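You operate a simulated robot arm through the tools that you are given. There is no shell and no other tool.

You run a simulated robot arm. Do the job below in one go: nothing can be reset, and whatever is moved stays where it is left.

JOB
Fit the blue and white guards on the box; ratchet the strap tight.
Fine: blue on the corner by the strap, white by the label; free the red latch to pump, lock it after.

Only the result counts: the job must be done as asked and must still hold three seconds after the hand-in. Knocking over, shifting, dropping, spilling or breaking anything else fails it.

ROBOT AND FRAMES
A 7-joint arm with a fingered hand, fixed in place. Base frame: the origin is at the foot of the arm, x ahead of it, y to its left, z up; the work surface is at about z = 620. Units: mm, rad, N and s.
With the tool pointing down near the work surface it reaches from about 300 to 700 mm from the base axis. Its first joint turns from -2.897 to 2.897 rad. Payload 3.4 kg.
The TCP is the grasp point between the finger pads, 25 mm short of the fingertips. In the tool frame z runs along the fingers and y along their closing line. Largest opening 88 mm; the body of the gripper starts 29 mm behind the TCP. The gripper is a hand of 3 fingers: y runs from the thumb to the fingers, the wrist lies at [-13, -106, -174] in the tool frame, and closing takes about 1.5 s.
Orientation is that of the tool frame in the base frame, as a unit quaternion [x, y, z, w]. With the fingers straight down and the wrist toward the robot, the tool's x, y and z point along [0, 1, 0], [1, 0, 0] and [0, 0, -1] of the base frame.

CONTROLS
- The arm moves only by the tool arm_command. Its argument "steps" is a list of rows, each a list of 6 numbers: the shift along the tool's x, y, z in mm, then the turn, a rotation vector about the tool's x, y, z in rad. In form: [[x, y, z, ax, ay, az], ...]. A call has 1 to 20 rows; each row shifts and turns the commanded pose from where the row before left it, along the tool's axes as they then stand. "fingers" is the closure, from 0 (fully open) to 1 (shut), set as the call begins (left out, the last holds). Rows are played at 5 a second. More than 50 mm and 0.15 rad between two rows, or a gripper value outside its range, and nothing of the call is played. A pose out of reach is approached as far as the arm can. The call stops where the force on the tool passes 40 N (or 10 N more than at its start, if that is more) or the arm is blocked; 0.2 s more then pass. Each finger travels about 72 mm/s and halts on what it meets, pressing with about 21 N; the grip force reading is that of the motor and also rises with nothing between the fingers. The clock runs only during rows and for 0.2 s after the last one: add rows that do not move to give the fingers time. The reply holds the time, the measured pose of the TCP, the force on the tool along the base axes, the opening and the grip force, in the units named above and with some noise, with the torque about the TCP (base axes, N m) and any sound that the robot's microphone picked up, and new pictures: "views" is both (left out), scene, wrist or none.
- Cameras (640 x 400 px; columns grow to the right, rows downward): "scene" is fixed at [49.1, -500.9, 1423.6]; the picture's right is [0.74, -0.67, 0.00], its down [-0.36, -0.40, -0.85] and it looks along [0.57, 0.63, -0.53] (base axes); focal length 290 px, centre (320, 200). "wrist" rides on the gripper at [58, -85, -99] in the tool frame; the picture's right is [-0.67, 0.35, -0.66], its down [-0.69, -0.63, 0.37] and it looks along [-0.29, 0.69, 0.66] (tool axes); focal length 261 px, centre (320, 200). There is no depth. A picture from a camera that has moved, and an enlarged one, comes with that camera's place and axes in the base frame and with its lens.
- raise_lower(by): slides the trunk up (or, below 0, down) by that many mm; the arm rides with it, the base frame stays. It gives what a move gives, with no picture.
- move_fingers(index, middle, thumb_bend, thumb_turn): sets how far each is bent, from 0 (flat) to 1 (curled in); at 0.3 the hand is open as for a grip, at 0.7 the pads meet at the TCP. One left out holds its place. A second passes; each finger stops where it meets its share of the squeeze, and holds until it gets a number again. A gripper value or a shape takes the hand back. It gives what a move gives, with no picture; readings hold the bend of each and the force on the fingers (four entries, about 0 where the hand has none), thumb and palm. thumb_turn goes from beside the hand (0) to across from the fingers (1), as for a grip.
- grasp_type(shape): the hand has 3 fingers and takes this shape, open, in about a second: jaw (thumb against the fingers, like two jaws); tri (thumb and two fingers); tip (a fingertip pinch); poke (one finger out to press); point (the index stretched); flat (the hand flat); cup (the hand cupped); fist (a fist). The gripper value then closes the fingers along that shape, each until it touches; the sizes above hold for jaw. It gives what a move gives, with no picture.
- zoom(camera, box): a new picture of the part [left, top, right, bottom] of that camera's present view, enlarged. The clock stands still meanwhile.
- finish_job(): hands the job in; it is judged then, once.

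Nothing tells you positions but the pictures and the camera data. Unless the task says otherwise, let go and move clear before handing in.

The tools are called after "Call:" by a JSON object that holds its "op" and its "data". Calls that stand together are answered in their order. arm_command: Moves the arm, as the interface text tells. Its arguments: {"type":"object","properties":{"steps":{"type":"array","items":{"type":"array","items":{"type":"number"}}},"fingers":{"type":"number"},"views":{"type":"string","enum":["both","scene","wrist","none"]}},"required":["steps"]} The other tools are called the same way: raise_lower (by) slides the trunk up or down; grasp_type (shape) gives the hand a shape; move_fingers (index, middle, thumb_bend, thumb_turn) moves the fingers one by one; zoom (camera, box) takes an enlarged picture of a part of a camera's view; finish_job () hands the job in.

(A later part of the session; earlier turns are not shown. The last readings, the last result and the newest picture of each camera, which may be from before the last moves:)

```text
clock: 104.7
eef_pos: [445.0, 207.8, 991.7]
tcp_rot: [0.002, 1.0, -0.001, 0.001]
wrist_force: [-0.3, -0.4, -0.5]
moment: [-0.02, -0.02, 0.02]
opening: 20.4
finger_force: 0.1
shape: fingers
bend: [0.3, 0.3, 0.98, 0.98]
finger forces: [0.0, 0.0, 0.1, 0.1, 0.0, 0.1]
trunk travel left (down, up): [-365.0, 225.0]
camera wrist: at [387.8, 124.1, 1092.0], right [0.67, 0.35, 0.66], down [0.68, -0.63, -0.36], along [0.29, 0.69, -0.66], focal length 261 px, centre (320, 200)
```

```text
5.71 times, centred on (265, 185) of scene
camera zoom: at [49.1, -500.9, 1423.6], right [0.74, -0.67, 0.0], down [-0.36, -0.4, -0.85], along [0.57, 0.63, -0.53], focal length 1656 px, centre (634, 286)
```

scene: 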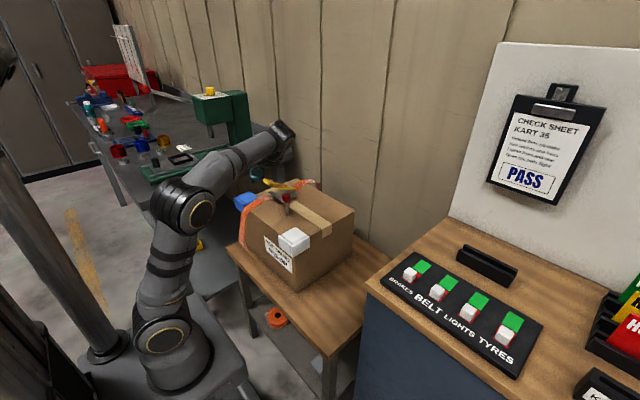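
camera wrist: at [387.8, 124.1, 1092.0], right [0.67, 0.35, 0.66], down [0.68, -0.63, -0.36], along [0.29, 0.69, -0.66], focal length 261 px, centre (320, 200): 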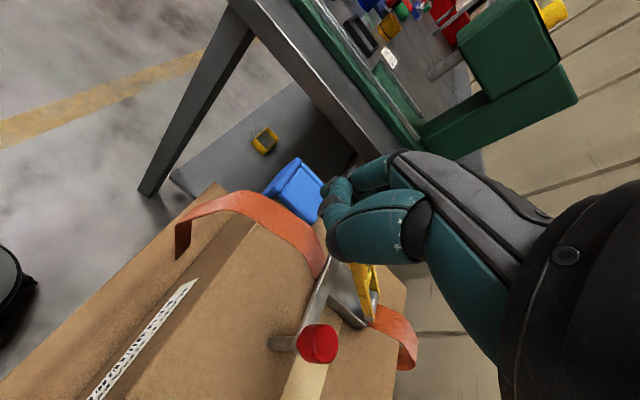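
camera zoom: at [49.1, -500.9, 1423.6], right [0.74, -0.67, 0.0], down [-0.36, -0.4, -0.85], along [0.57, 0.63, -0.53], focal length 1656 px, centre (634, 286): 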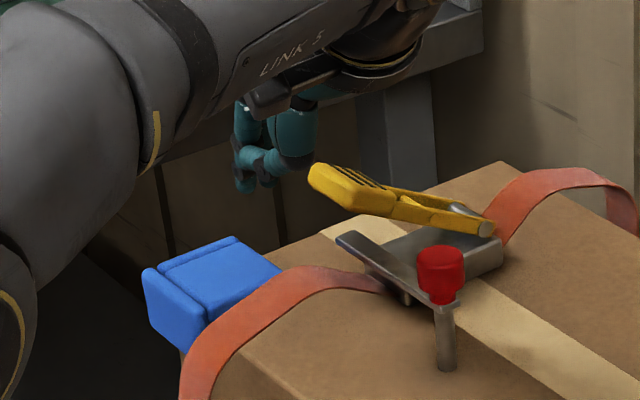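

The thumb is tucked. While the ratchet is in view, I'll take a close look at it.

Call:
{"op": "zoom", "data": {"camera": "wrist", "box": [250, 250, 420, 380]}}

Call:
{"op": "zoom", "data": {"camera": "scene", "box": [260, 175, 310, 220]}}

```text
3.08 times, centred on (335, 315) of wrist
camera zoom: at [387.8, 124.1, 1092.0], right [0.67, 0.35, 0.66], down [0.68, -0.63, -0.36], along [0.29, 0.69, -0.66], focal length 802 px, centre (274, -154)
```

zoom: 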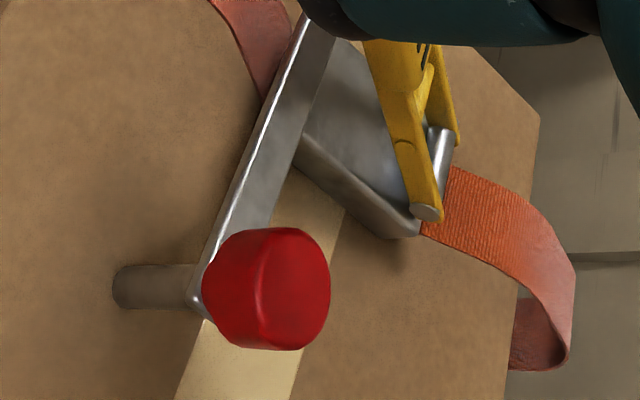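

```text
8.89 times, centred on (285, 198) of scene
camera zoom: at [49.1, -500.9, 1423.6], right [0.74, -0.67, 0.0], down [-0.36, -0.4, -0.85], along [0.57, 0.63, -0.53], focal length 2577 px, centre (631, 222)
```

zoom: 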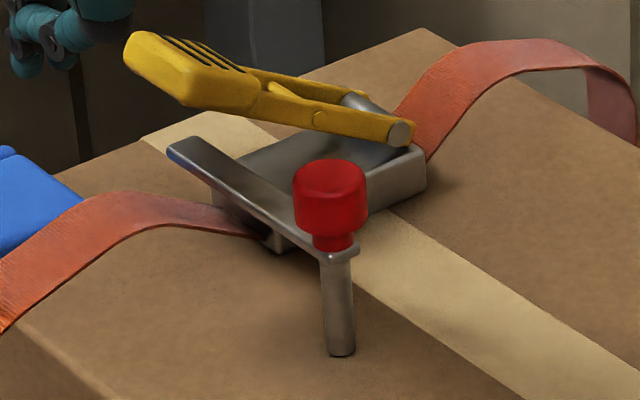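

I've got a good picture of the ratchet: a flat bar with a red knob on a post, and the handle hinged at +x. First I'll do the blue nudge, moving above the outside of the +y flange.

Call:
{"op": "arm_command", "data": {"steps": [[-7, 43, 0, 0, 0, 0], [-6, 43, 0, 0, 0, 0], [-6, 43, 0, 0, 0, 0], [-6, 43, 0, 0, 0, 0], [0, 0, 35, 0, 0, 0], [0, 0, 35, 0, 0, 0], [0, 0, 25, 0, 0, 0], [0, 0, 15, 0, 0, 0], [0, 0, 0, 0, 0, 0]]}}

Call:
{"op": "zoom", "data": {"camera": "scene", "box": [215, 160, 295, 230]}}

Call:
{"op": "zoom", "data": {"camera": "wrist", "box": [180, 130, 400, 330]}}

```text
clock: 106.7
eef_pos: [472.1, 378.8, 881.2]
tcp_rot: [0.004, 1.0, -0.001, 0.001]
wrist_force: [0.2, 0.4, -0.1]
moment: [-0.01, -0.01, 0.01]
opening: 20.4
finger_force: 0.1
shape: fingers
bend: [0.3, 0.3, 0.98, 0.98]
finger forces: [0.1, 0.1, 0.0, 0.0, 0.0, 0.0]
trunk travel left (down, up): [-365.0, 225.0]
camera wrist: at [415.0, 295.1, 981.6], right [0.67, 0.35, 0.66], down [0.68, -0.63, -0.36], along [0.29, 0.69, -0.66], focal length 261 px, centre (320, 200)
```

scene: 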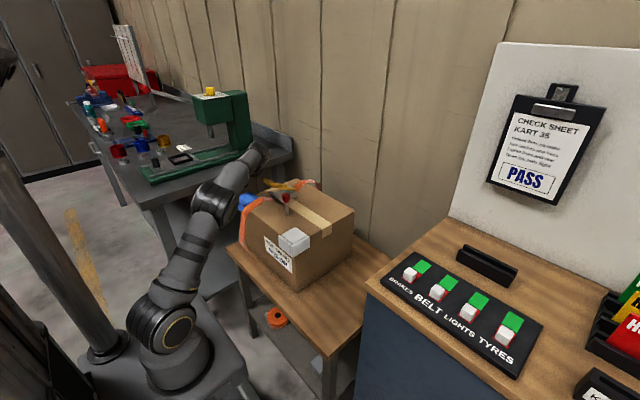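
wrist: 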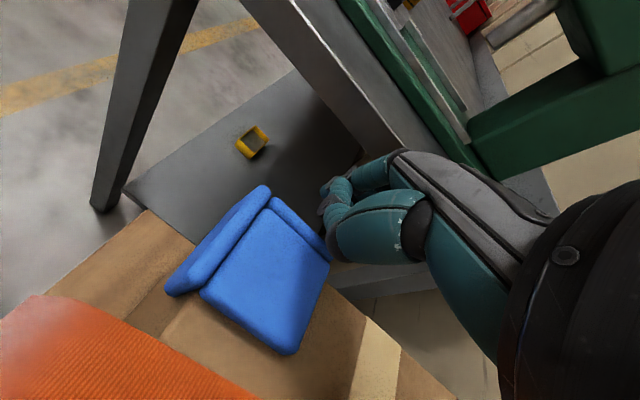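

```text
5.71 times, centred on (255, 195) of scene
camera zoom: at [49.1, -500.9, 1423.6], right [0.74, -0.67, 0.0], down [-0.36, -0.4, -0.85], along [0.57, 0.63, -0.53], focal length 1656 px, centre (691, 229)
```

zoom: 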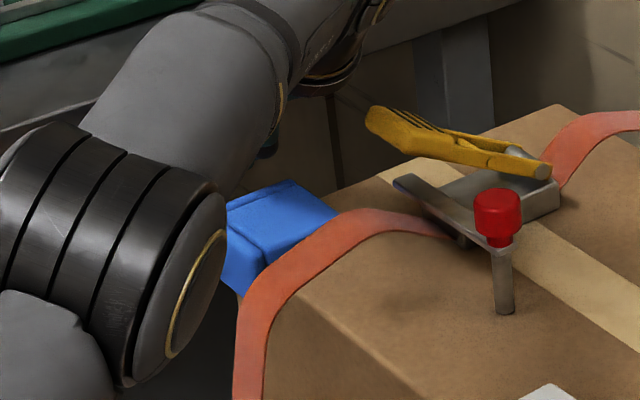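

```text
2.00 times, centred on (290, 230) of wrist
camera zoom: at [415.0, 295.1, 981.6], right [0.67, 0.35, 0.66], down [0.68, -0.63, -0.36], along [0.29, 0.69, -0.66], focal length 521 px, centre (380, 140)
```

zoom: 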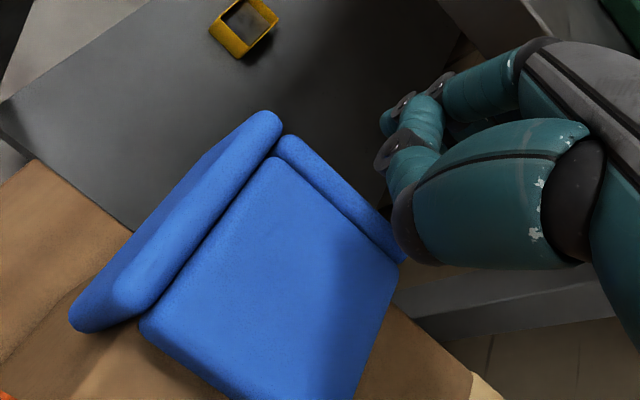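

Blue may still be a few millimetres high. I'll raise, make a fist, and press gently on the plate to seat it.

Call:
{"op": "arm_command", "data": {"steps": [[0, 0, -25, 0, 0, 0], [0, -12, -25, 0, 0, 0], [0, 0, 0, 0, 0, 0]], "views": "none"}}

Call:
{"op": "grasp_type", "data": {"shape": "fist"}}

Call:
{"op": "arm_command", "data": {"steps": [[0, 0, 0, 0, 0, 0], [0, 0, 0, 0, 0, 0]], "fingers": 1}}

Call:
{"op": "zoom", "data": {"camera": "scene", "box": [215, 150, 295, 230]}}

```text
clock: 107.5
eef_pos: [471.6, 366.6, 930.5]
tcp_rot: [0.003, 1.0, -0.001, 0.0]
wrist_force: [-0.4, 0.9, -0.3]
moment: [0.03, 0.05, -0.03]
opening: 20.7
finger_force: 0.1
shape: fingers
bend: [0.3, 0.3, 0.98, 0.98]
finger forces: [0.0, 0.0, 0.0, 0.0, 0.0, 0.1]
trunk travel left (down, up): [-365.0, 225.0]
```

```text
clock: 108.4
eef_pos: [471.9, 367.0, 930.5]
tcp_rot: [0.003, 1.0, -0.001, 0.001]
wrist_force: [0.5, 0.8, 0.5]
moment: [0.0, -0.02, -0.03]
opening: 0.3
finger_force: 0.1
shape: fist
bend: [1.0, 1.0, 0.86, 0.85]
finger forces: [0.1, 0.0, 0.1, 0.0, 0.0, 0.0]
trunk travel left (down, up): [-365.0, 225.0]
```

```text
clock: 109.0
eef_pos: [471.7, 367.0, 931.1]
tcp_rot: [0.003, 1.0, -0.002, 0.001]
wrist_force: [-0.4, -0.6, -0.6]
moment: [0.0, -0.05, 0.02]
opening: 0.0
finger_force: 0.0
shape: fist
bend: [1.0, 1.0, 0.86, 0.85]
finger forces: [0.0, 0.1, 0.0, 0.0, 0.1, 0.0]
trunk travel left (down, up): [-365.0, 225.0]
camera wrist: at [415.4, 283.0, 1030.2], right [0.67, 0.35, 0.66], down [0.68, -0.63, -0.36], along [0.29, 0.69, -0.66], focal length 261 px, centre (320, 200)
```

scene: 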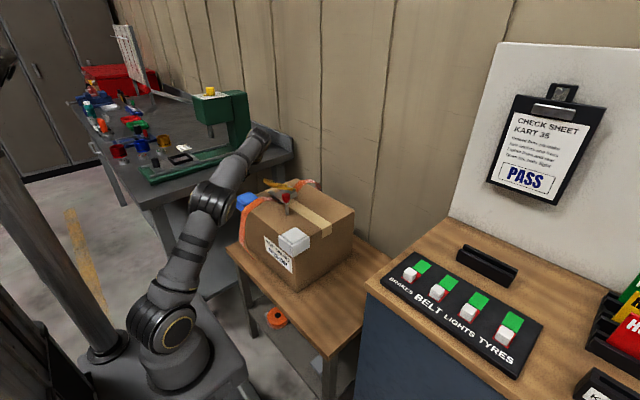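
wrist: 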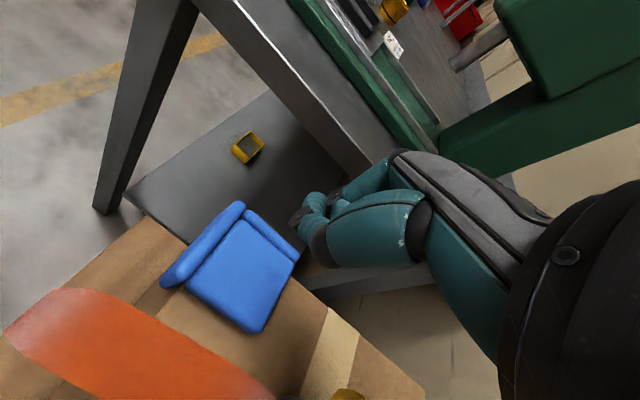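

```text
5.00 times, centred on (255, 190) of scene
camera zoom: at [49.1, -500.9, 1423.6], right [0.74, -0.67, 0.0], down [-0.36, -0.4, -0.85], along [0.57, 0.63, -0.53], focal length 1450 px, centre (645, 250)
```

zoom: 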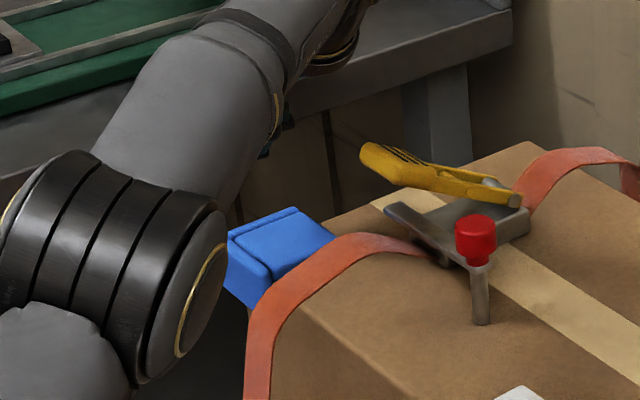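

Call:
{"op": "arm_command", "data": {"steps": [[0, 0, 20, 0, 0, 0], [0, 0, 20, 0, 0, 0], [0, 0, 10, 0, 0, 0], [0, 0, 0, 0, 0, 0]], "views": "wrist"}}

Call:
{"op": "arm_command", "data": {"steps": [[0, 0, 4, 0, 0, 0], [0, 0, 4, 0, 0, 0], [0, 0, 0, 0, 0, 0]], "views": "none"}}

```text
clock: 110.0
eef_pos: [470.8, 367.1, 881.3]
tcp_rot: [0.002, 1.0, -0.001, 0.0]
wrist_force: [0.0, -0.2, -0.5]
moment: [0.01, 0.01, -0.01]
opening: 0.0
finger_force: 0.1
shape: fist
bend: [1.0, 1.0, 0.86, 0.85]
finger forces: [0.1, 0.0, 0.0, 0.0, 0.1, 0.1]
trunk travel left (down, up): [-365.0, 225.0]
camera wrist: at [414.7, 282.8, 980.9], right [0.67, 0.35, 0.66], down [0.68, -0.63, -0.36], along [0.29, 0.69, -0.66], focal length 261 px, centre (320, 200)
```

wrist: 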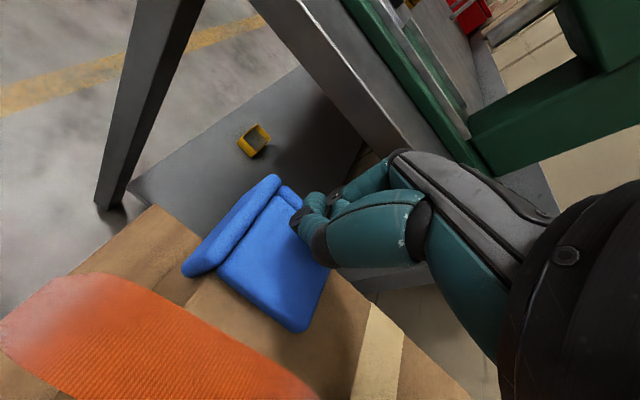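

```text
clock: 110.8
eef_pos: [471.5, 366.4, 873.8]
tcp_rot: [0.004, 1.0, 0.0, 0.001]
wrist_force: [-0.1, 0.4, 0.1]
moment: [-0.02, 0.01, 0.04]
opening: 0.0
finger_force: 0.0
shape: fist
bend: [1.0, 1.0, 0.86, 0.85]
finger forces: [0.1, 0.0, 0.0, 0.1, 0.0, 0.0]
trunk travel left (down, up): [-365.0, 225.0]
```

Call:
{"op": "arm_command", "data": {"steps": [[0, -8, 0, 0, 0, 0], [0, 0, 4, 0, 0, 0], [0, 0, 4, 0, 0, 0], [0, 0, 0, 0, 0, 0]], "views": "none"}}

Call:
{"op": "arm_command", "data": {"steps": [[0, 0, 3, 0, 0, 0], [0, 0, 3, 0, 0, 0], [0, 0, 0, 0, 0, 0]], "views": "none"}}

```text
clock: 111.8
eef_pos: [471.0, 357.4, 863.7]
tcp_rot: [0.003, 1.0, -0.001, 0.001]
wrist_force: [0.2, 0.0, 0.4]
moment: [0.0, 0.02, -0.01]
opening: 0.0
finger_force: 0.0
shape: fist
bend: [1.0, 1.0, 0.86, 0.85]
finger forces: [0.1, 0.0, 0.0, 0.1, 0.0, 0.1]
trunk travel left (down, up): [-365.0, 225.0]
```

```text
clock: 112.6
eef_pos: [470.3, 359.5, 858.3]
tcp_rot: [0.003, 1.0, 0.0, 0.001]
wrist_force: [0.5, -1.6, 9.7]
moment: [0.15, 0.14, 0.02]
opening: 0.1
finger_force: 0.1
shape: fist
bend: [1.0, 1.0, 0.89, 0.85]
finger forces: [0.0, 0.0, 0.0, 0.0, 8.6, 0.0]
trunk travel left (down, up): [-365.0, 225.0]
```

Call:
{"op": "arm_command", "data": {"steps": [[0, 0, 2, 0, 0, 0], [0, 0, 2, 0, 0, 0], [0, 0, 0, 0, 0, 0]], "views": "wrist"}}

```text
clock: 113.4
eef_pos: [470.4, 355.3, 858.0]
tcp_rot: [0.004, 1.0, 0.001, 0.003]
wrist_force: [3.4, -5.1, 27.1]
moment: [0.03, 0.39, 0.06]
opening: 0.1
finger_force: 0.1
shape: fist
bend: [1.0, 1.0, 0.94, 0.85]
finger forces: [0.0, 0.0, 0.0, 0.0, 33.8, 0.0]
trunk travel left (down, up): [-365.0, 225.0]
camera wrist: at [413.2, 273.4, 956.9], right [0.67, 0.34, 0.66], down [0.68, -0.63, -0.36], along [0.29, 0.69, -0.66], focal length 261 px, centre (320, 200)
```

wrist: 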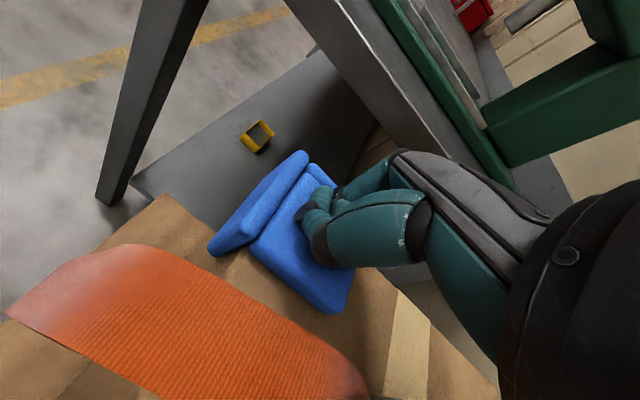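

It's solid at 27 N. I'll ease to a light press, drag a few millimetres in -y to bring the flange against the face, then lift.

Call:
{"op": "arm_command", "data": {"steps": [[0, 0, -1.5, 0, 0, 0], [0, 0, 0, 0, 0, 0]], "views": "none"}}

Call:
{"op": "arm_command", "data": {"steps": [[0, -2, 0, 0, 0, 0], [0, -2, 0, 0, 0, 0], [0, -2, 0, 0, 0, 0], [0, 0, 0, 0, 0, 0]], "views": "wrist"}}

```text
clock: 114.0
eef_pos: [470.8, 357.2, 857.4]
tcp_rot: [0.004, 1.0, 0.0, 0.001]
wrist_force: [4.4, -3.8, 24.8]
moment: [0.05, 0.36, 0.03]
opening: 80.5
finger_force: 0.0
shape: fist
bend: [1.0, 1.0, 0.93, 0.85]
finger forces: [0.1, 0.0, 0.0, 0.0, 31.3, 0.0]
trunk travel left (down, up): [-365.0, 225.0]
```

```text
clock: 115.0
eef_pos: [468.7, 352.6, 857.6]
tcp_rot: [0.003, 1.0, -0.001, 0.001]
wrist_force: [-0.2, 2.8, 16.4]
moment: [0.1, 0.26, -0.08]
opening: 0.2
finger_force: 0.0
shape: fist
bend: [1.0, 1.0, 0.93, 0.84]
finger forces: [0.0, 0.1, 0.0, 0.0, 23.3, 0.1]
trunk travel left (down, up): [-365.0, 225.0]
camera wrist: at [412.7, 269.3, 956.7], right [0.67, 0.35, 0.66], down [0.68, -0.63, -0.36], along [0.29, 0.69, -0.66], focal length 261 px, centre (320, 200)
```

wrist: 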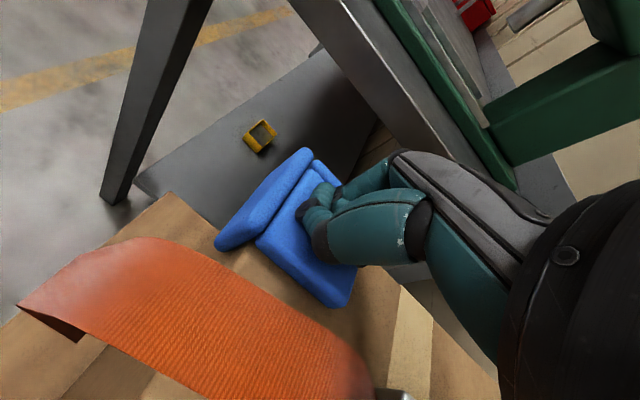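

Now I'll lift off and check blue.

Call:
{"op": "arm_command", "data": {"steps": [[0, 0, -5, 0, 0, 0], [0, 0, -30, 0, 0, 0], [0, 0, -40, 0, 0, 0], [5, -35, -25, 0, 0, 0], [5, -35, -10, 0, 0, 0], [5, -35, 0, 0, 0, 0], [0, -35, 0, 0, 0, 0], [0, 0, 0, 0, 0, 0]]}}

Call:
{"op": "zoom", "data": {"camera": "wrist", "box": [200, 110, 360, 230]}}

Call:
{"op": "zoom", "data": {"camera": "scene", "box": [225, 180, 275, 220]}}

```text
clock: 116.8
eef_pos: [456.3, 212.8, 964.2]
tcp_rot: [0.003, 1.0, -0.001, 0.001]
wrist_force: [-1.1, 0.4, 0.4]
moment: [0.01, -0.01, 0.01]
opening: 0.0
finger_force: 0.0
shape: fist
bend: [1.0, 1.0, 0.86, 0.85]
finger forces: [0.0, 0.0, 0.0, 0.0, 0.0, 0.1]
trunk travel left (down, up): [-365.0, 225.0]
camera wrist: at [399.7, 128.8, 1064.4], right [0.67, 0.35, 0.66], down [0.68, -0.63, -0.36], along [0.29, 0.69, -0.66], focal length 261 px, centre (320, 200)
```

scene: 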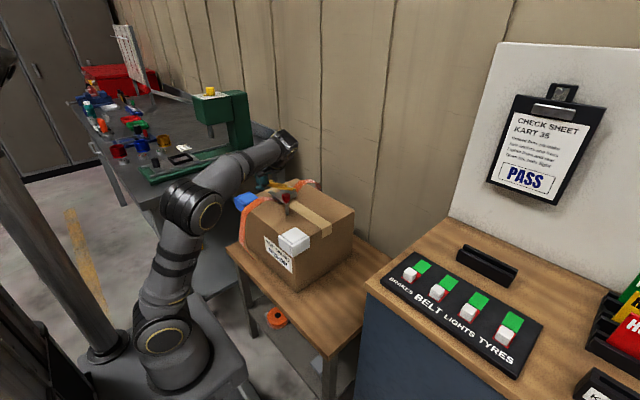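
wrist: 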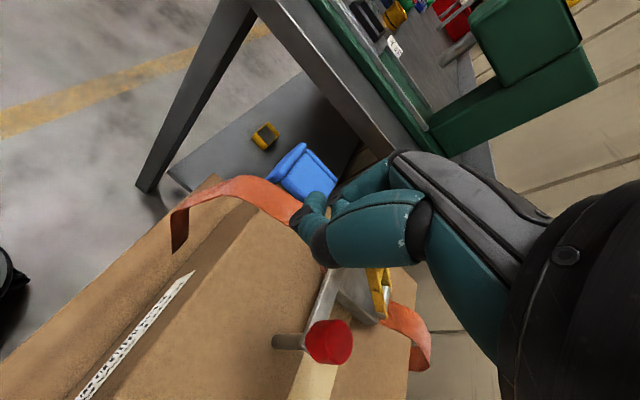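

```text
3.33 times, centred on (280, 170) of wrist
camera zoom: at [399.7, 128.8, 1064.4], right [0.67, 0.35, 0.66], down [0.68, -0.63, -0.36], along [0.29, 0.69, -0.66], focal length 869 px, centre (453, 300)
```

zoom: 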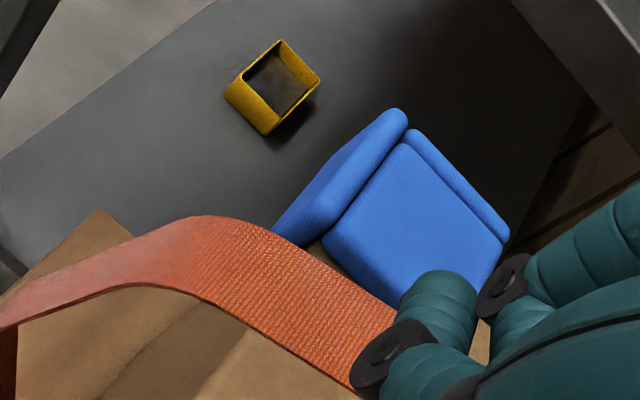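

```text
10.00 times, centred on (250, 200) of scene
camera zoom: at [49.1, -500.9, 1423.6], right [0.74, -0.67, 0.0], down [-0.36, -0.4, -0.85], along [0.57, 0.63, -0.53], focal length 2899 px, centre (1020, 200)
```

zoom: 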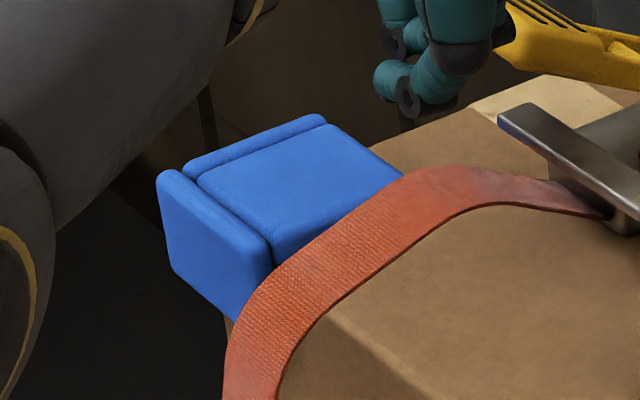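

It's hard to judge blue's height from pictures alone. I'll compare by touch, using the same fist to lightly touch the white plate, which is known to be seated, and compare contact heights.

Call:
{"op": "arm_command", "data": {"steps": [[-4, -33, 0, 0, 0, 0], [-4, -33, 0, 0, 0, 0], [-4, -33, 0, 0, 0, 0], [-4, -33, 0, 0, 0, 0], [0, 0, 40, 0, 0, 0], [0, 0, 30, 0, 0, 0], [0, 0, 20, 0, 0, 0], [0, 0, 0, 0, 0, 0]]}}

Call:
{"op": "zoom", "data": {"camera": "scene", "box": [250, 180, 330, 260]}}

```text
clock: 118.6
eef_pos: [470.9, 82.7, 877.6]
tcp_rot: [0.001, 1.0, 0.0, 0.0]
wrist_force: [-0.2, -0.5, -0.6]
moment: [-0.01, 0.0, -0.01]
opening: 0.0
finger_force: 0.1
shape: fist
bend: [1.0, 1.0, 0.86, 0.85]
finger forces: [0.1, 0.1, 0.1, 0.1, 0.1, 0.0]
trunk travel left (down, up): [-365.0, 225.0]
camera wrist: at [414.2, -1.9, 976.2], right [0.67, 0.35, 0.66], down [0.68, -0.63, -0.36], along [0.29, 0.69, -0.66], focal length 261 px, centre (320, 200)
```

scene: 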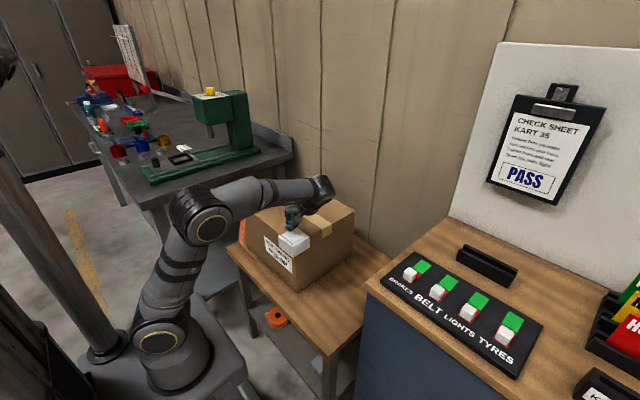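
wrist: 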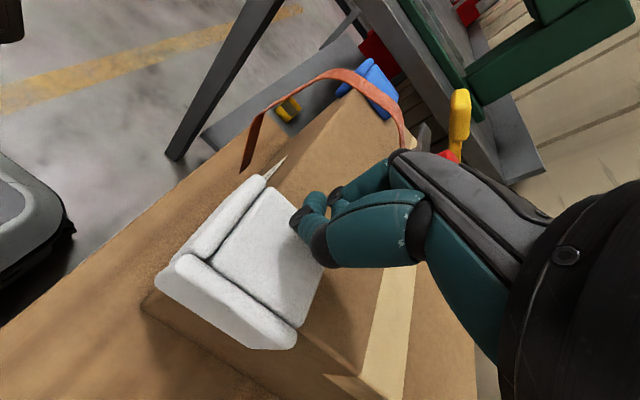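

```text
5.00 times, centred on (290, 220) of scene
camera zoom: at [49.1, -500.9, 1423.6], right [0.74, -0.67, 0.0], down [-0.36, -0.4, -0.85], along [0.57, 0.63, -0.53], focal length 1450 px, centre (470, 100)
```

zoom: 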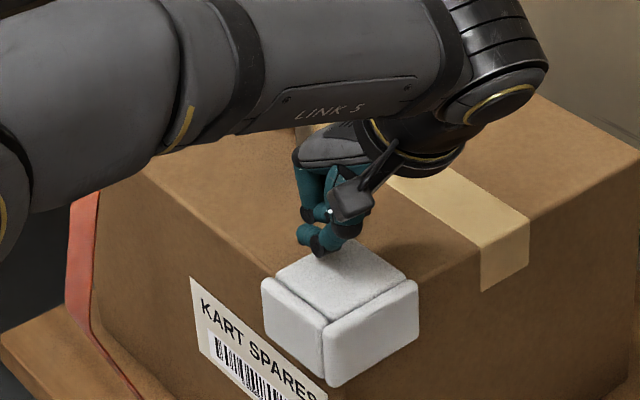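

Call:
{"op": "zoom", "data": {"camera": "wrist", "box": [310, 40, 430, 150]}}

Call:
{"op": "arm_command", "data": {"steps": [[0, 0, 5, 0, 0, 0], [0, 0, 5, 0, 0, 0], [0, 0, 3, 0, 0, 0], [0, 0, 0, 0, 0, 0]], "views": "none"}}

```text
3.64 times, centred on (370, 95) of wrist
camera zoom: at [414.2, -1.9, 976.2], right [0.67, 0.35, 0.66], down [0.68, -0.63, -0.36], along [0.29, 0.69, -0.66], focal length 948 px, centre (138, 582)
```

zoom: 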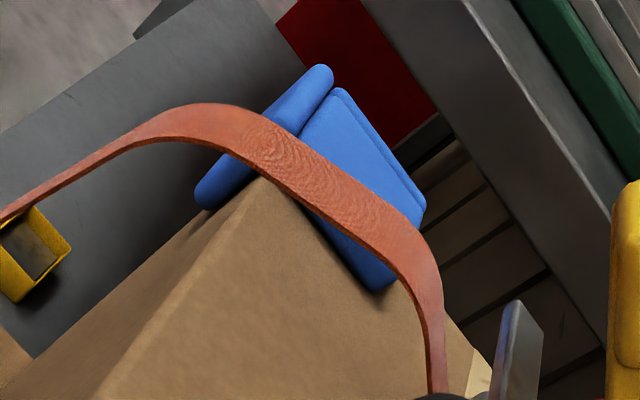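

```text
clock: 119.6
eef_pos: [470.4, 81.0, 863.8]
tcp_rot: [0.003, 1.0, -0.001, 0.001]
wrist_force: [0.0, 0.0, 0.0]
moment: [-0.02, -0.01, -0.04]
opening: 0.0
finger_force: 0.2
shape: fist
bend: [1.0, 1.0, 0.86, 0.85]
finger forces: [0.0, 0.0, 0.0, 0.1, 0.0, 0.1]
trunk travel left (down, up): [-365.0, 225.0]
```

Call:
{"op": "arm_command", "data": {"steps": [[0, 0, 2, 0, 0, 0], [0, 0, 2, 0, 0, 0], [0, 0, 0, 0, 0, 0]], "views": "none"}}

Call:
{"op": "arm_command", "data": {"steps": [[0, 0, 2, 0, 0, 0], [0, 0, 0, 0, 0, 0]], "views": "none"}}

```text
clock: 120.4
eef_pos: [471.0, 81.8, 860.7]
tcp_rot: [0.003, 1.0, -0.002, 0.001]
wrist_force: [0.0, -1.3, 6.5]
moment: [0.08, 0.09, 0.01]
opening: 0.1
finger_force: 0.1
shape: fist
bend: [1.0, 1.0, 0.88, 0.85]
finger forces: [0.0, 0.1, 0.0, 0.1, 5.8, 0.1]
trunk travel left (down, up): [-365.0, 225.0]
```

```text
clock: 121.0
eef_pos: [469.4, 81.3, 858.4]
tcp_rot: [0.004, 1.0, 0.0, 0.002]
wrist_force: [0.5, -2.5, 15.9]
moment: [0.12, 0.23, 0.09]
opening: 0.0
finger_force: 0.1
shape: fist
bend: [1.0, 1.0, 0.9, 0.85]
finger forces: [0.1, 0.0, 0.0, 0.0, 18.5, 0.1]
trunk travel left (down, up): [-365.0, 225.0]
```

Contact heights match (white 858–861, blue 858), so both guards are fully seated. Next is the ratchet: I'll lift, go back to an open jaw at 0° yaw, and get a close view of the latch.

Call:
{"op": "arm_command", "data": {"steps": [[0, 0, -10, 0, 0, 0], [0, 0, -40, 0, 0, 0], [0, 0, -45, 0, 0, 0], [0, 20, -20, 0, 0, 0], [0, 0, 0, 0, 0, 0.1428], [0, 0, 0, 0, 0, 0.1428], [0, 0, 0, 0, 0, 0.1428], [0, 0, 0, 0, 0, 0.1428], [0, 0, 0, 0, 0, 0.1428], [0, 0, 0, 0, 0, 0.1428], [0, 0, 0, 0, 0, 0.1428], [0, 0, 0, 0, 0, 0.1428], [0, 0, 0, 0, 0, 0.1428], [0, 0, 0, 0, 0, 0.1428], [0, 0, 0, 0, 0, 0.1428], [0, 0, 0, 0, 0, 0]]}}

Call:
{"op": "zoom", "data": {"camera": "wrist", "box": [0, 0, 320, 200]}}

```text
clock: 124.4
eef_pos: [471.3, 102.7, 972.8]
tcp_rot: [0.709, 0.705, -0.001, 0.001]
wrist_force: [-0.4, 0.3, 0.3]
moment: [-0.01, 0.03, -0.01]
opening: 0.2
finger_force: 0.0
shape: fist
bend: [1.0, 1.0, 0.86, 0.85]
finger forces: [0.0, 0.0, 0.0, 0.0, 0.0, 0.0]
trunk travel left (down, up): [-365.0, 225.0]
camera wrist: at [387.3, 161.2, 1072.6], right [0.34, -0.67, 0.66], down [-0.63, -0.68, -0.37], along [0.69, -0.29, -0.66], focal length 261 px, centre (320, 200)
```

scene: 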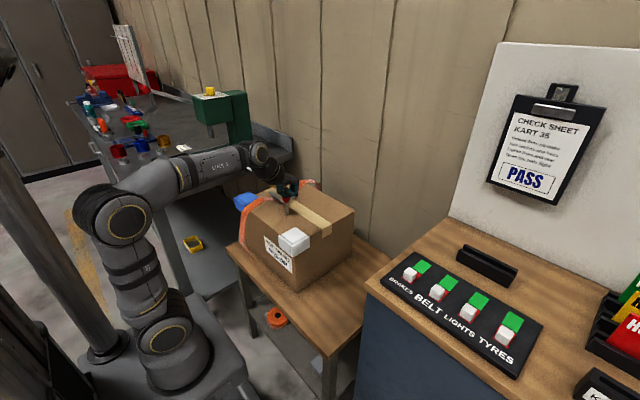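
wrist: 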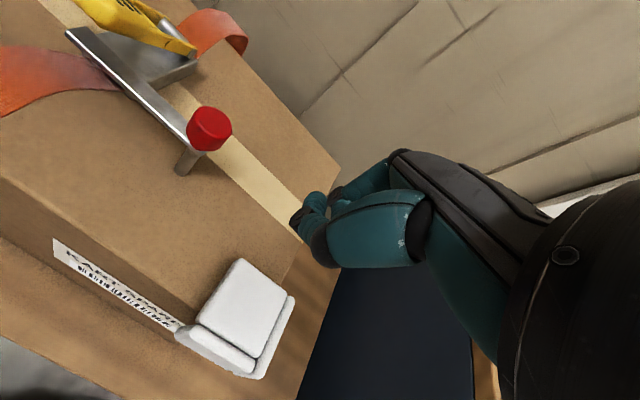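

```text
2.00 times, centred on (160, 100) of wrist
camera zoom: at [387.3, 161.2, 1072.6], right [0.34, -0.67, 0.66], down [-0.63, -0.68, -0.37], along [0.69, -0.29, -0.66], focal length 521 px, centre (640, 400)
```

zoom: 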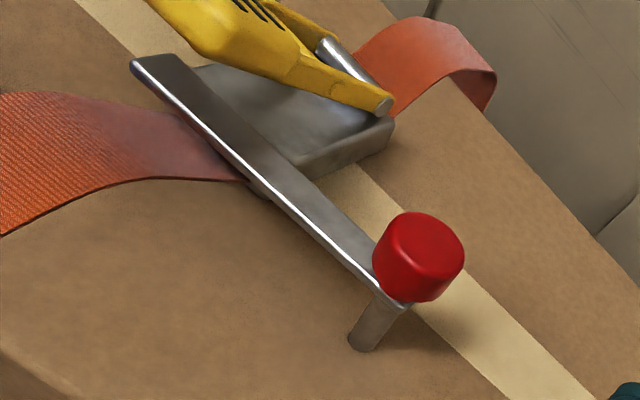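

The knob is at about (530, 199) with its top near z=915, and the bar lies across the tray front to (524, 299). I'll move an open jaw above the knob.

Call:
{"op": "grasp_type", "data": {"shape": "jaw"}}

Call:
{"op": "arm_command", "data": {"steps": [[32, 19.7, 0, 0, 0, 0.003], [32, 19.7, 0, 0, 0, -0.003], [32, 19.7, 0, 0, 0, 0], [0, 0, 0, 0, 0, 0]], "fingers": 0.25}}

Call:
{"op": "zoom", "data": {"camera": "wrist", "box": [180, 100, 400, 360]}}

Call:
{"op": "zoom", "data": {"camera": "scene", "box": [250, 160, 320, 220]}}

```text
clock: 125.3
eef_pos: [469.6, 101.1, 974.0]
tcp_rot: [0.71, 0.705, 0.0, 0.001]
wrist_force: [0.4, -1.0, 0.6]
moment: [0.01, 0.0, -0.01]
opening: 87.5
finger_force: 0.1
shape: jaw
bend: [0.3, 0.3, 0.3, 0.97]
finger forces: [0.1, 0.0, 0.0, 0.0, 0.0, 0.0]
trunk travel left (down, up): [-365.0, 225.0]
```

```text
clock: 126.3
eef_pos: [531.6, 200.9, 972.3]
tcp_rot: [0.709, 0.706, 0.0, 0.001]
wrist_force: [-0.8, -0.2, 0.2]
moment: [0.0, 0.01, 0.0]
opening: 66.1
finger_force: 0.1
shape: jaw
bend: [0.27, 0.35, 0.54, 0.99]
finger forces: [0.0, 0.1, 0.0, 0.0, 0.0, 0.1]
trunk travel left (down, up): [-365.0, 225.0]
camera wrist: at [447.9, 259.3, 1071.4], right [0.34, -0.67, 0.66], down [-0.63, -0.68, -0.37], along [0.69, -0.29, -0.66], focal length 261 px, centre (320, 200)
```

scene: 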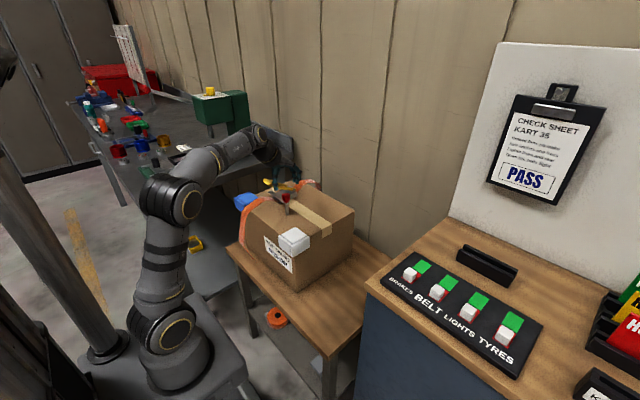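
wrist: 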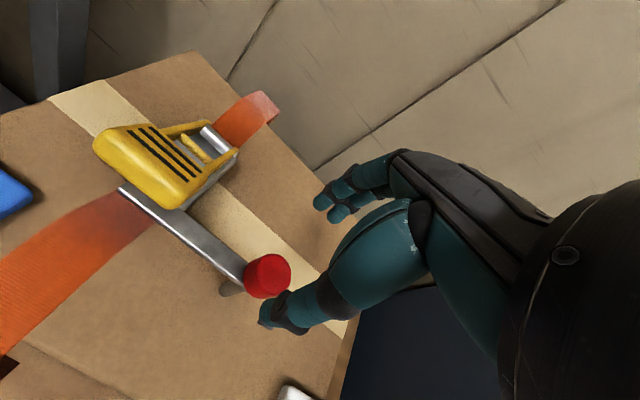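

```text
1.54 times, centred on (290, 230) of wrist
camera zoom: at [447.9, 259.3, 1071.4], right [0.34, -0.67, 0.66], down [-0.63, -0.68, -0.37], along [0.69, -0.29, -0.66], focal length 401 px, centre (366, 154)
```

zoom: 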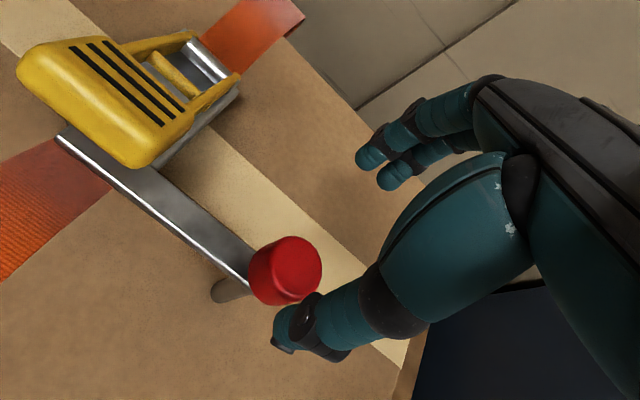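

```text
6.67 times, centred on (285, 190) of scene
camera zoom: at [49.1, -500.9, 1423.6], right [0.74, -0.67, 0.0], down [-0.36, -0.4, -0.85], along [0.57, 0.63, -0.53], focal length 1933 px, centre (553, 267)
```

zoom: 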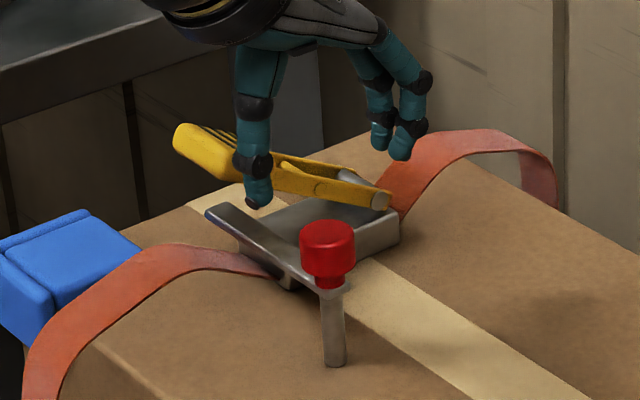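

I also have the handle position now: tip at about (517, 291, 918) and hinge at x≈618. I'll lower the jaw around the red knob.

Call:
{"op": "arm_command", "data": {"steps": [[-2.5, -2, 20, 0, 0, 0], [0, 0, 20, 0, 0, 0], [0, 0, 14, 0, 0, 0], [0, 0, 0, 0, 0, 0]]}}

Call:
{"op": "zoom", "data": {"camera": "scene", "box": [250, 160, 320, 220]}}

Call:
{"op": "zoom", "data": {"camera": "wrist", "box": [180, 100, 400, 360]}}

```text
clock: 127.3
eef_pos: [528.8, 194.8, 918.6]
tcp_rot: [0.709, 0.705, 0.0, 0.001]
wrist_force: [0.8, 0.1, -0.5]
moment: [0.01, 0.0, -0.01]
opening: 66.3
finger_force: 0.1
shape: jaw
bend: [0.27, 0.35, 0.54, 0.99]
finger forces: [0.0, 0.0, 0.0, 0.1, 0.0, 0.1]
trunk travel left (down, up): [-365.0, 225.0]
camera wrist: at [445.7, 254.3, 1018.3], right [0.34, -0.67, 0.66], down [-0.63, -0.68, -0.37], along [0.69, -0.29, -0.66], focal length 261 px, centre (320, 200)
```

scene: 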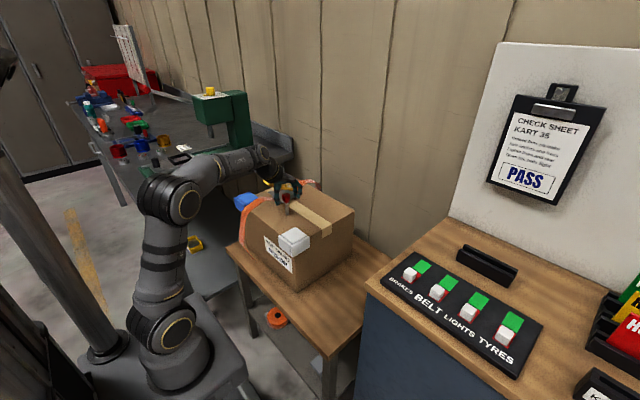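
wrist: 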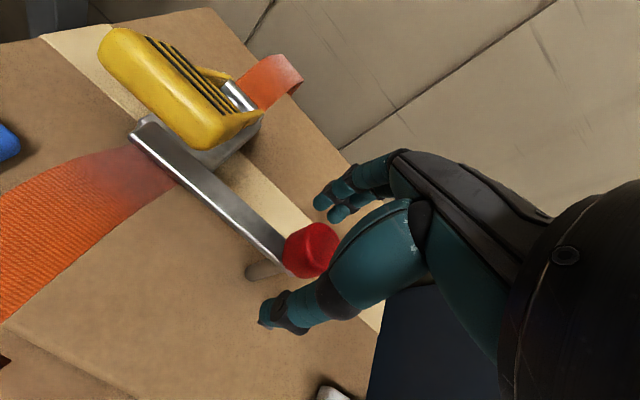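

```text
6.67 times, centred on (285, 190) of scene
camera zoom: at [49.1, -500.9, 1423.6], right [0.74, -0.67, 0.0], down [-0.36, -0.4, -0.85], along [0.57, 0.63, -0.53], focal length 1933 px, centre (553, 267)
```

zoom: 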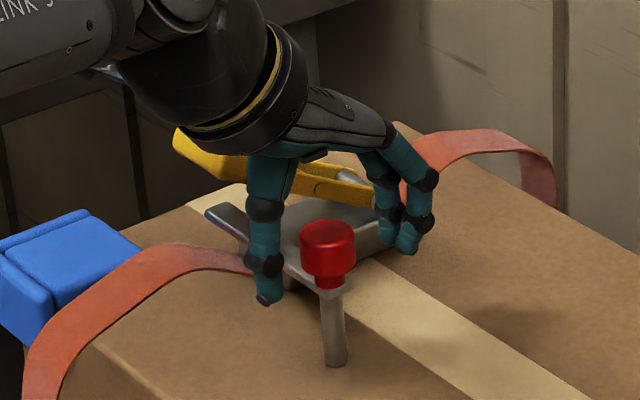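

```text
1.54 times, centred on (290, 230) of wrist
camera zoom: at [445.7, 254.3, 1018.3], right [0.34, -0.67, 0.66], down [-0.63, -0.68, -0.37], along [0.69, -0.29, -0.66], focal length 401 px, centre (366, 154)
```

zoom: 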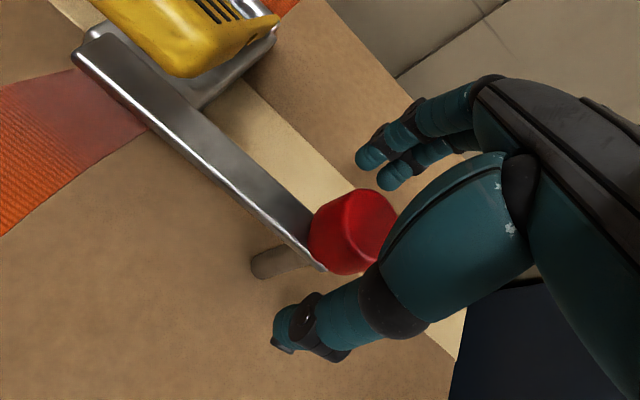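

The knob is between the thumb and fingers. I'll close on it.

Call:
{"op": "arm_command", "data": {"steps": [[0, 0, 0, 0, 0, 0], [0, 0, 0, 0, 0, 0], [0, 0, 0, 0, 0, 0], [0, 0, 0, 0, 0, 0], [0, 0, 0, 0, 0, 0], [0, 0, 0, 0, 0, 0], [0, 0, 0, 0, 0, 0]], "fingers": 1}}

Call:
{"op": "zoom", "data": {"camera": "scene", "box": [250, 160, 320, 220]}}

Call:
{"op": "zoom", "data": {"camera": "wrist", "box": [180, 100, 400, 360]}}

```text
clock: 128.9
eef_pos: [529.3, 195.5, 918.1]
tcp_rot: [0.709, 0.706, -0.001, 0.0]
wrist_force: [-3.8, 0.9, -13.4]
moment: [0.02, 0.07, -0.02]
opening: 19.4
finger_force: 21.0
shape: jaw
bend: [0.73, 0.65, 0.74, 1.0]
finger forces: [12.2, 6.0, 0.0, 0.0, 20.7, 0.0]
trunk travel left (down, up): [-365.0, 225.0]
camera wrist: at [446.1, 254.7, 1017.6], right [0.35, -0.67, 0.66], down [-0.63, -0.68, -0.36], along [0.69, -0.29, -0.66], focal length 261 px, centre (320, 200)
```

scene: 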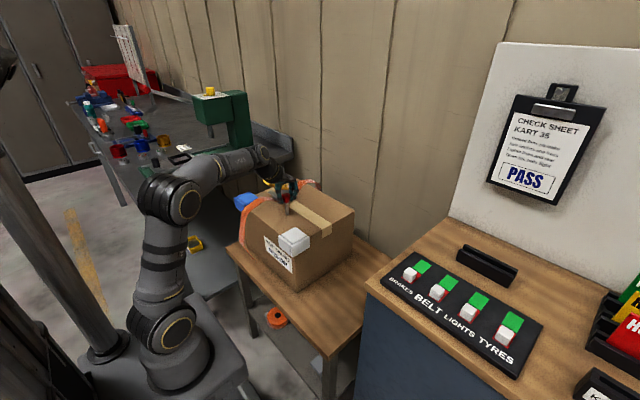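
wrist: 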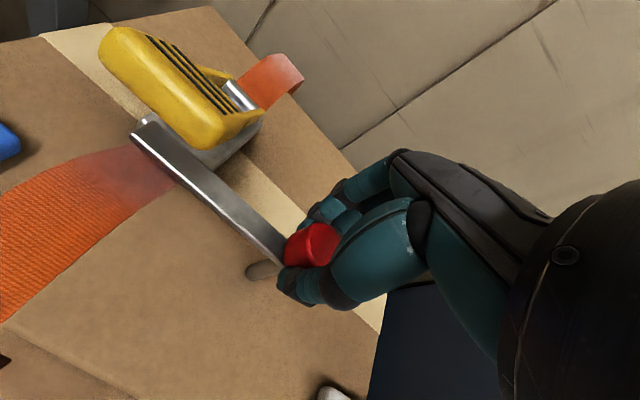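

```text
6.67 times, centred on (285, 190) of scene
camera zoom: at [49.1, -500.9, 1423.6], right [0.74, -0.67, 0.0], down [-0.36, -0.4, -0.85], along [0.57, 0.63, -0.53], focal length 1933 px, centre (553, 267)
```

zoom: 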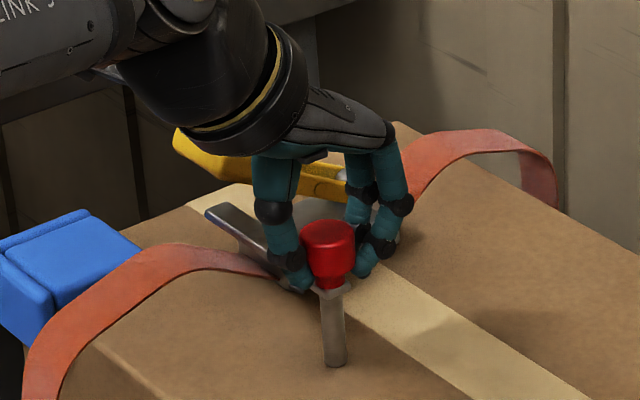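

```text
1.54 times, centred on (290, 230) of wrist
camera zoom: at [446.1, 254.7, 1017.6], right [0.35, -0.67, 0.66], down [-0.63, -0.68, -0.36], along [0.69, -0.29, -0.66], focal length 401 px, centre (366, 154)
```

zoom: 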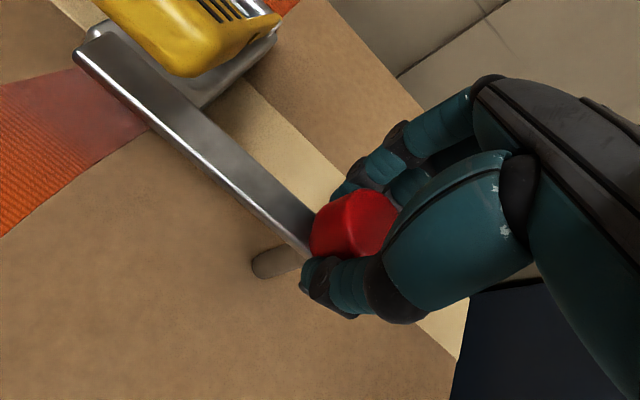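

The knob is gripped. I'll test gently whether it moves sideways, first 3 mm in -x.

Call:
{"op": "arm_command", "data": {"steps": [[0, -1.5, 0, 0, 0, 0], [0, -1.5, 0, 0, 0, 0], [0, 0, 0, 0, 0, 0]], "views": "wrist"}}

```text
clock: 129.7
eef_pos: [526.3, 195.2, 918.0]
tcp_rot: [0.709, 0.706, 0.0, 0.001]
wrist_force: [6.8, 2.7, -12.6]
moment: [0.03, -0.13, 0.03]
opening: 18.5
finger_force: 20.8
shape: jaw
bend: [0.72, 0.65, 0.74, 1.0]
finger forces: [15.2, 6.7, 0.0, 0.0, 17.5, 0.0]
trunk travel left (down, up): [-365.0, 225.0]
camera wrist: at [443.9, 254.3, 1017.6], right [0.34, -0.67, 0.66], down [-0.63, -0.68, -0.36], along [0.69, -0.29, -0.66], focal length 261 px, centre (320, 200)
```

wrist: 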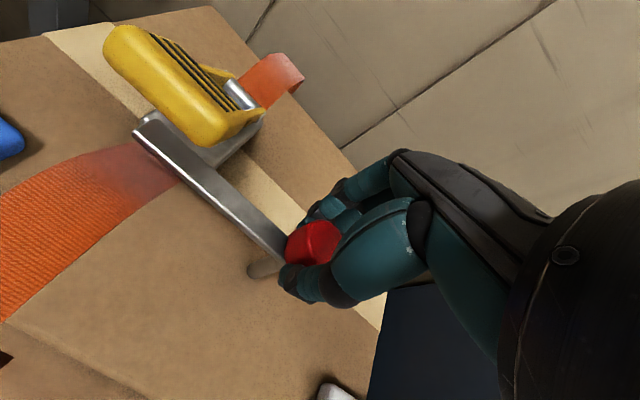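

It resists sideways (about 10 N over 3 mm), so the post is likely a pivot. I'll return and test a small counter-clockwise twist.

Call:
{"op": "arm_command", "data": {"steps": [[0, 2.2, 0, 0, 0, 0], [0, 0, 0, 0, 0, -0.1], [0, 0, 0, 0, 0, -0.1], [0, 0, 0, 0, 0, 0]], "views": "wrist"}}

Call:
{"op": "zoom", "data": {"camera": "wrist", "box": [80, 50, 360, 330]}}

Call:
{"op": "zoom", "data": {"camera": "scene", "box": [250, 160, 320, 220]}}

```text
clock: 130.7
eef_pos: [528.5, 194.4, 918.4]
tcp_rot: [0.636, 0.772, -0.001, 0.001]
wrist_force: [-3.4, 1.3, -13.8]
moment: [0.02, 0.02, -0.01]
opening: 18.5
finger_force: 20.7
shape: jaw
bend: [0.72, 0.66, 0.74, 1.0]
finger forces: [12.9, 5.8, 0.0, 0.0, 21.5, 0.1]
trunk travel left (down, up): [-365.0, 225.0]
camera wrist: at [435.2, 236.0, 1017.5], right [0.47, -0.59, 0.66], down [-0.48, -0.8, -0.36], along [0.74, -0.15, -0.66], focal length 261 px, centre (320, 200)
```

wrist: 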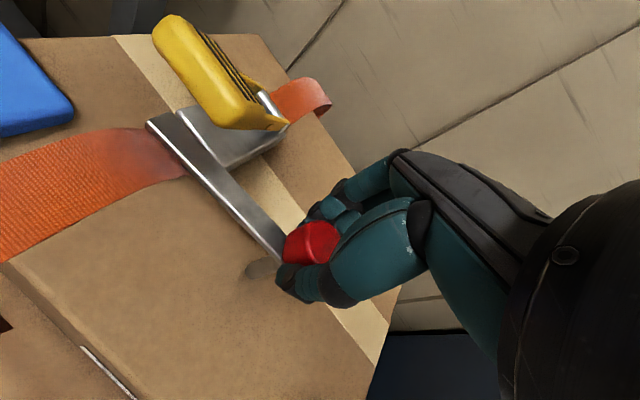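

```text
1.43 times, centred on (220, 190) of wrist
camera zoom: at [435.2, 236.0, 1017.5], right [0.47, -0.59, 0.66], down [-0.48, -0.8, -0.36], along [0.74, -0.15, -0.66], focal length 372 px, centre (463, 214)
```

zoom: 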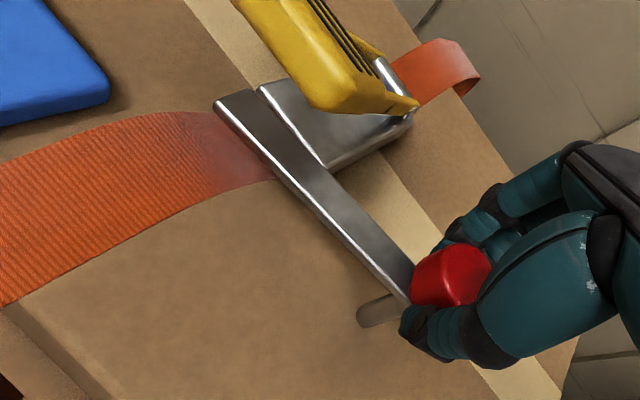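

```text
6.67 times, centred on (285, 190) of scene
camera zoom: at [49.1, -500.9, 1423.6], right [0.74, -0.67, 0.0], down [-0.36, -0.4, -0.85], along [0.57, 0.63, -0.53], focal length 1933 px, centre (553, 267)
```

zoom: 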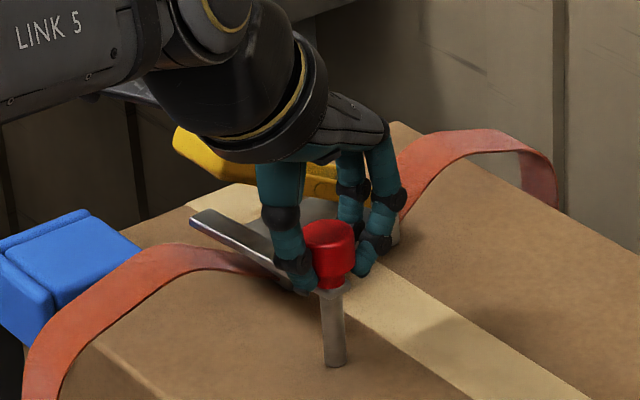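

The bar turns freely with the knob, so the latch pivots on the post. I'll keep turning counter-clockwise while watching the torque.

Call:
{"op": "arm_command", "data": {"steps": [[0, 0, 0, 0, 0, -0.12], [0, 0, 0, 0, 0, -0.12], [0, 0, 0, 0, 0, -0.12], [0, 0, 0, 0, 0, -0.12], [0, 0, 0, 0, 0, 0]]}}

Call:
{"op": "zoom", "data": {"camera": "scene", "box": [250, 160, 320, 220]}}

```text
clock: 131.9
eef_pos: [528.9, 194.9, 917.9]
tcp_rot: [0.432, 0.902, 0.0, 0.0]
wrist_force: [-3.0, 3.6, -13.3]
moment: [0.05, 0.06, -0.02]
opening: 18.3
finger_force: 20.9
shape: jaw
bend: [0.72, 0.66, 0.74, 1.0]
finger forces: [14.4, 5.7, 0.0, 0.0, 19.2, 0.0]
trunk travel left (down, up): [-365.0, 225.0]
camera wrist: at [427.3, 188.5, 1017.5], right [0.69, -0.3, 0.66], down [-0.06, -0.93, -0.36], along [0.72, 0.21, -0.66], focal length 261 px, centre (320, 200)
```

scene: 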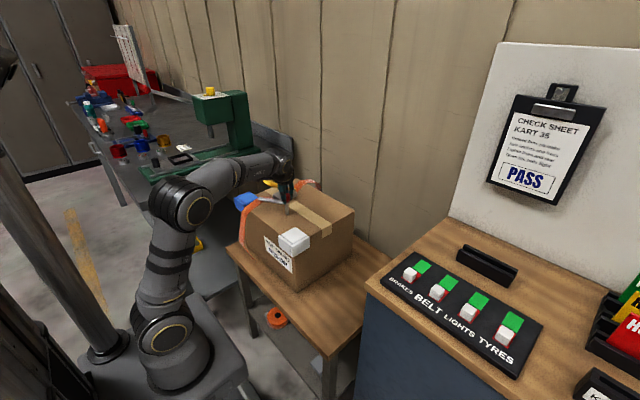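
wrist: 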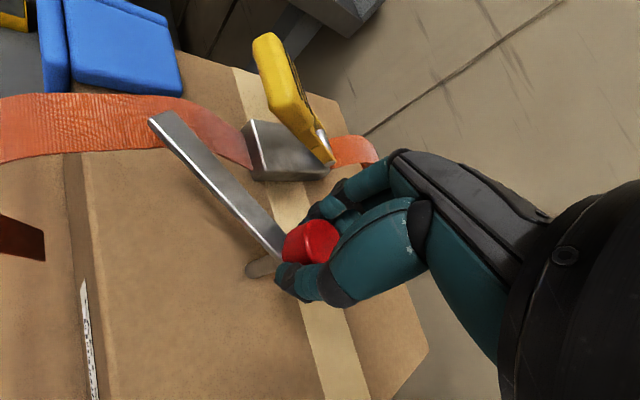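

```text
6.67 times, centred on (285, 190) of scene
camera zoom: at [49.1, -500.9, 1423.6], right [0.74, -0.67, 0.0], down [-0.36, -0.4, -0.85], along [0.57, 0.63, -0.53], focal length 1933 px, centre (553, 267)
```

zoom: 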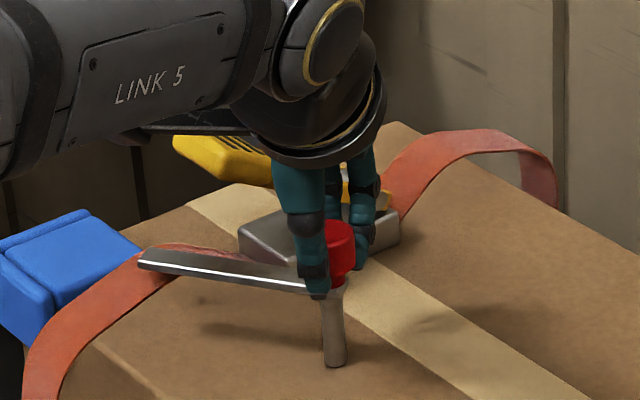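

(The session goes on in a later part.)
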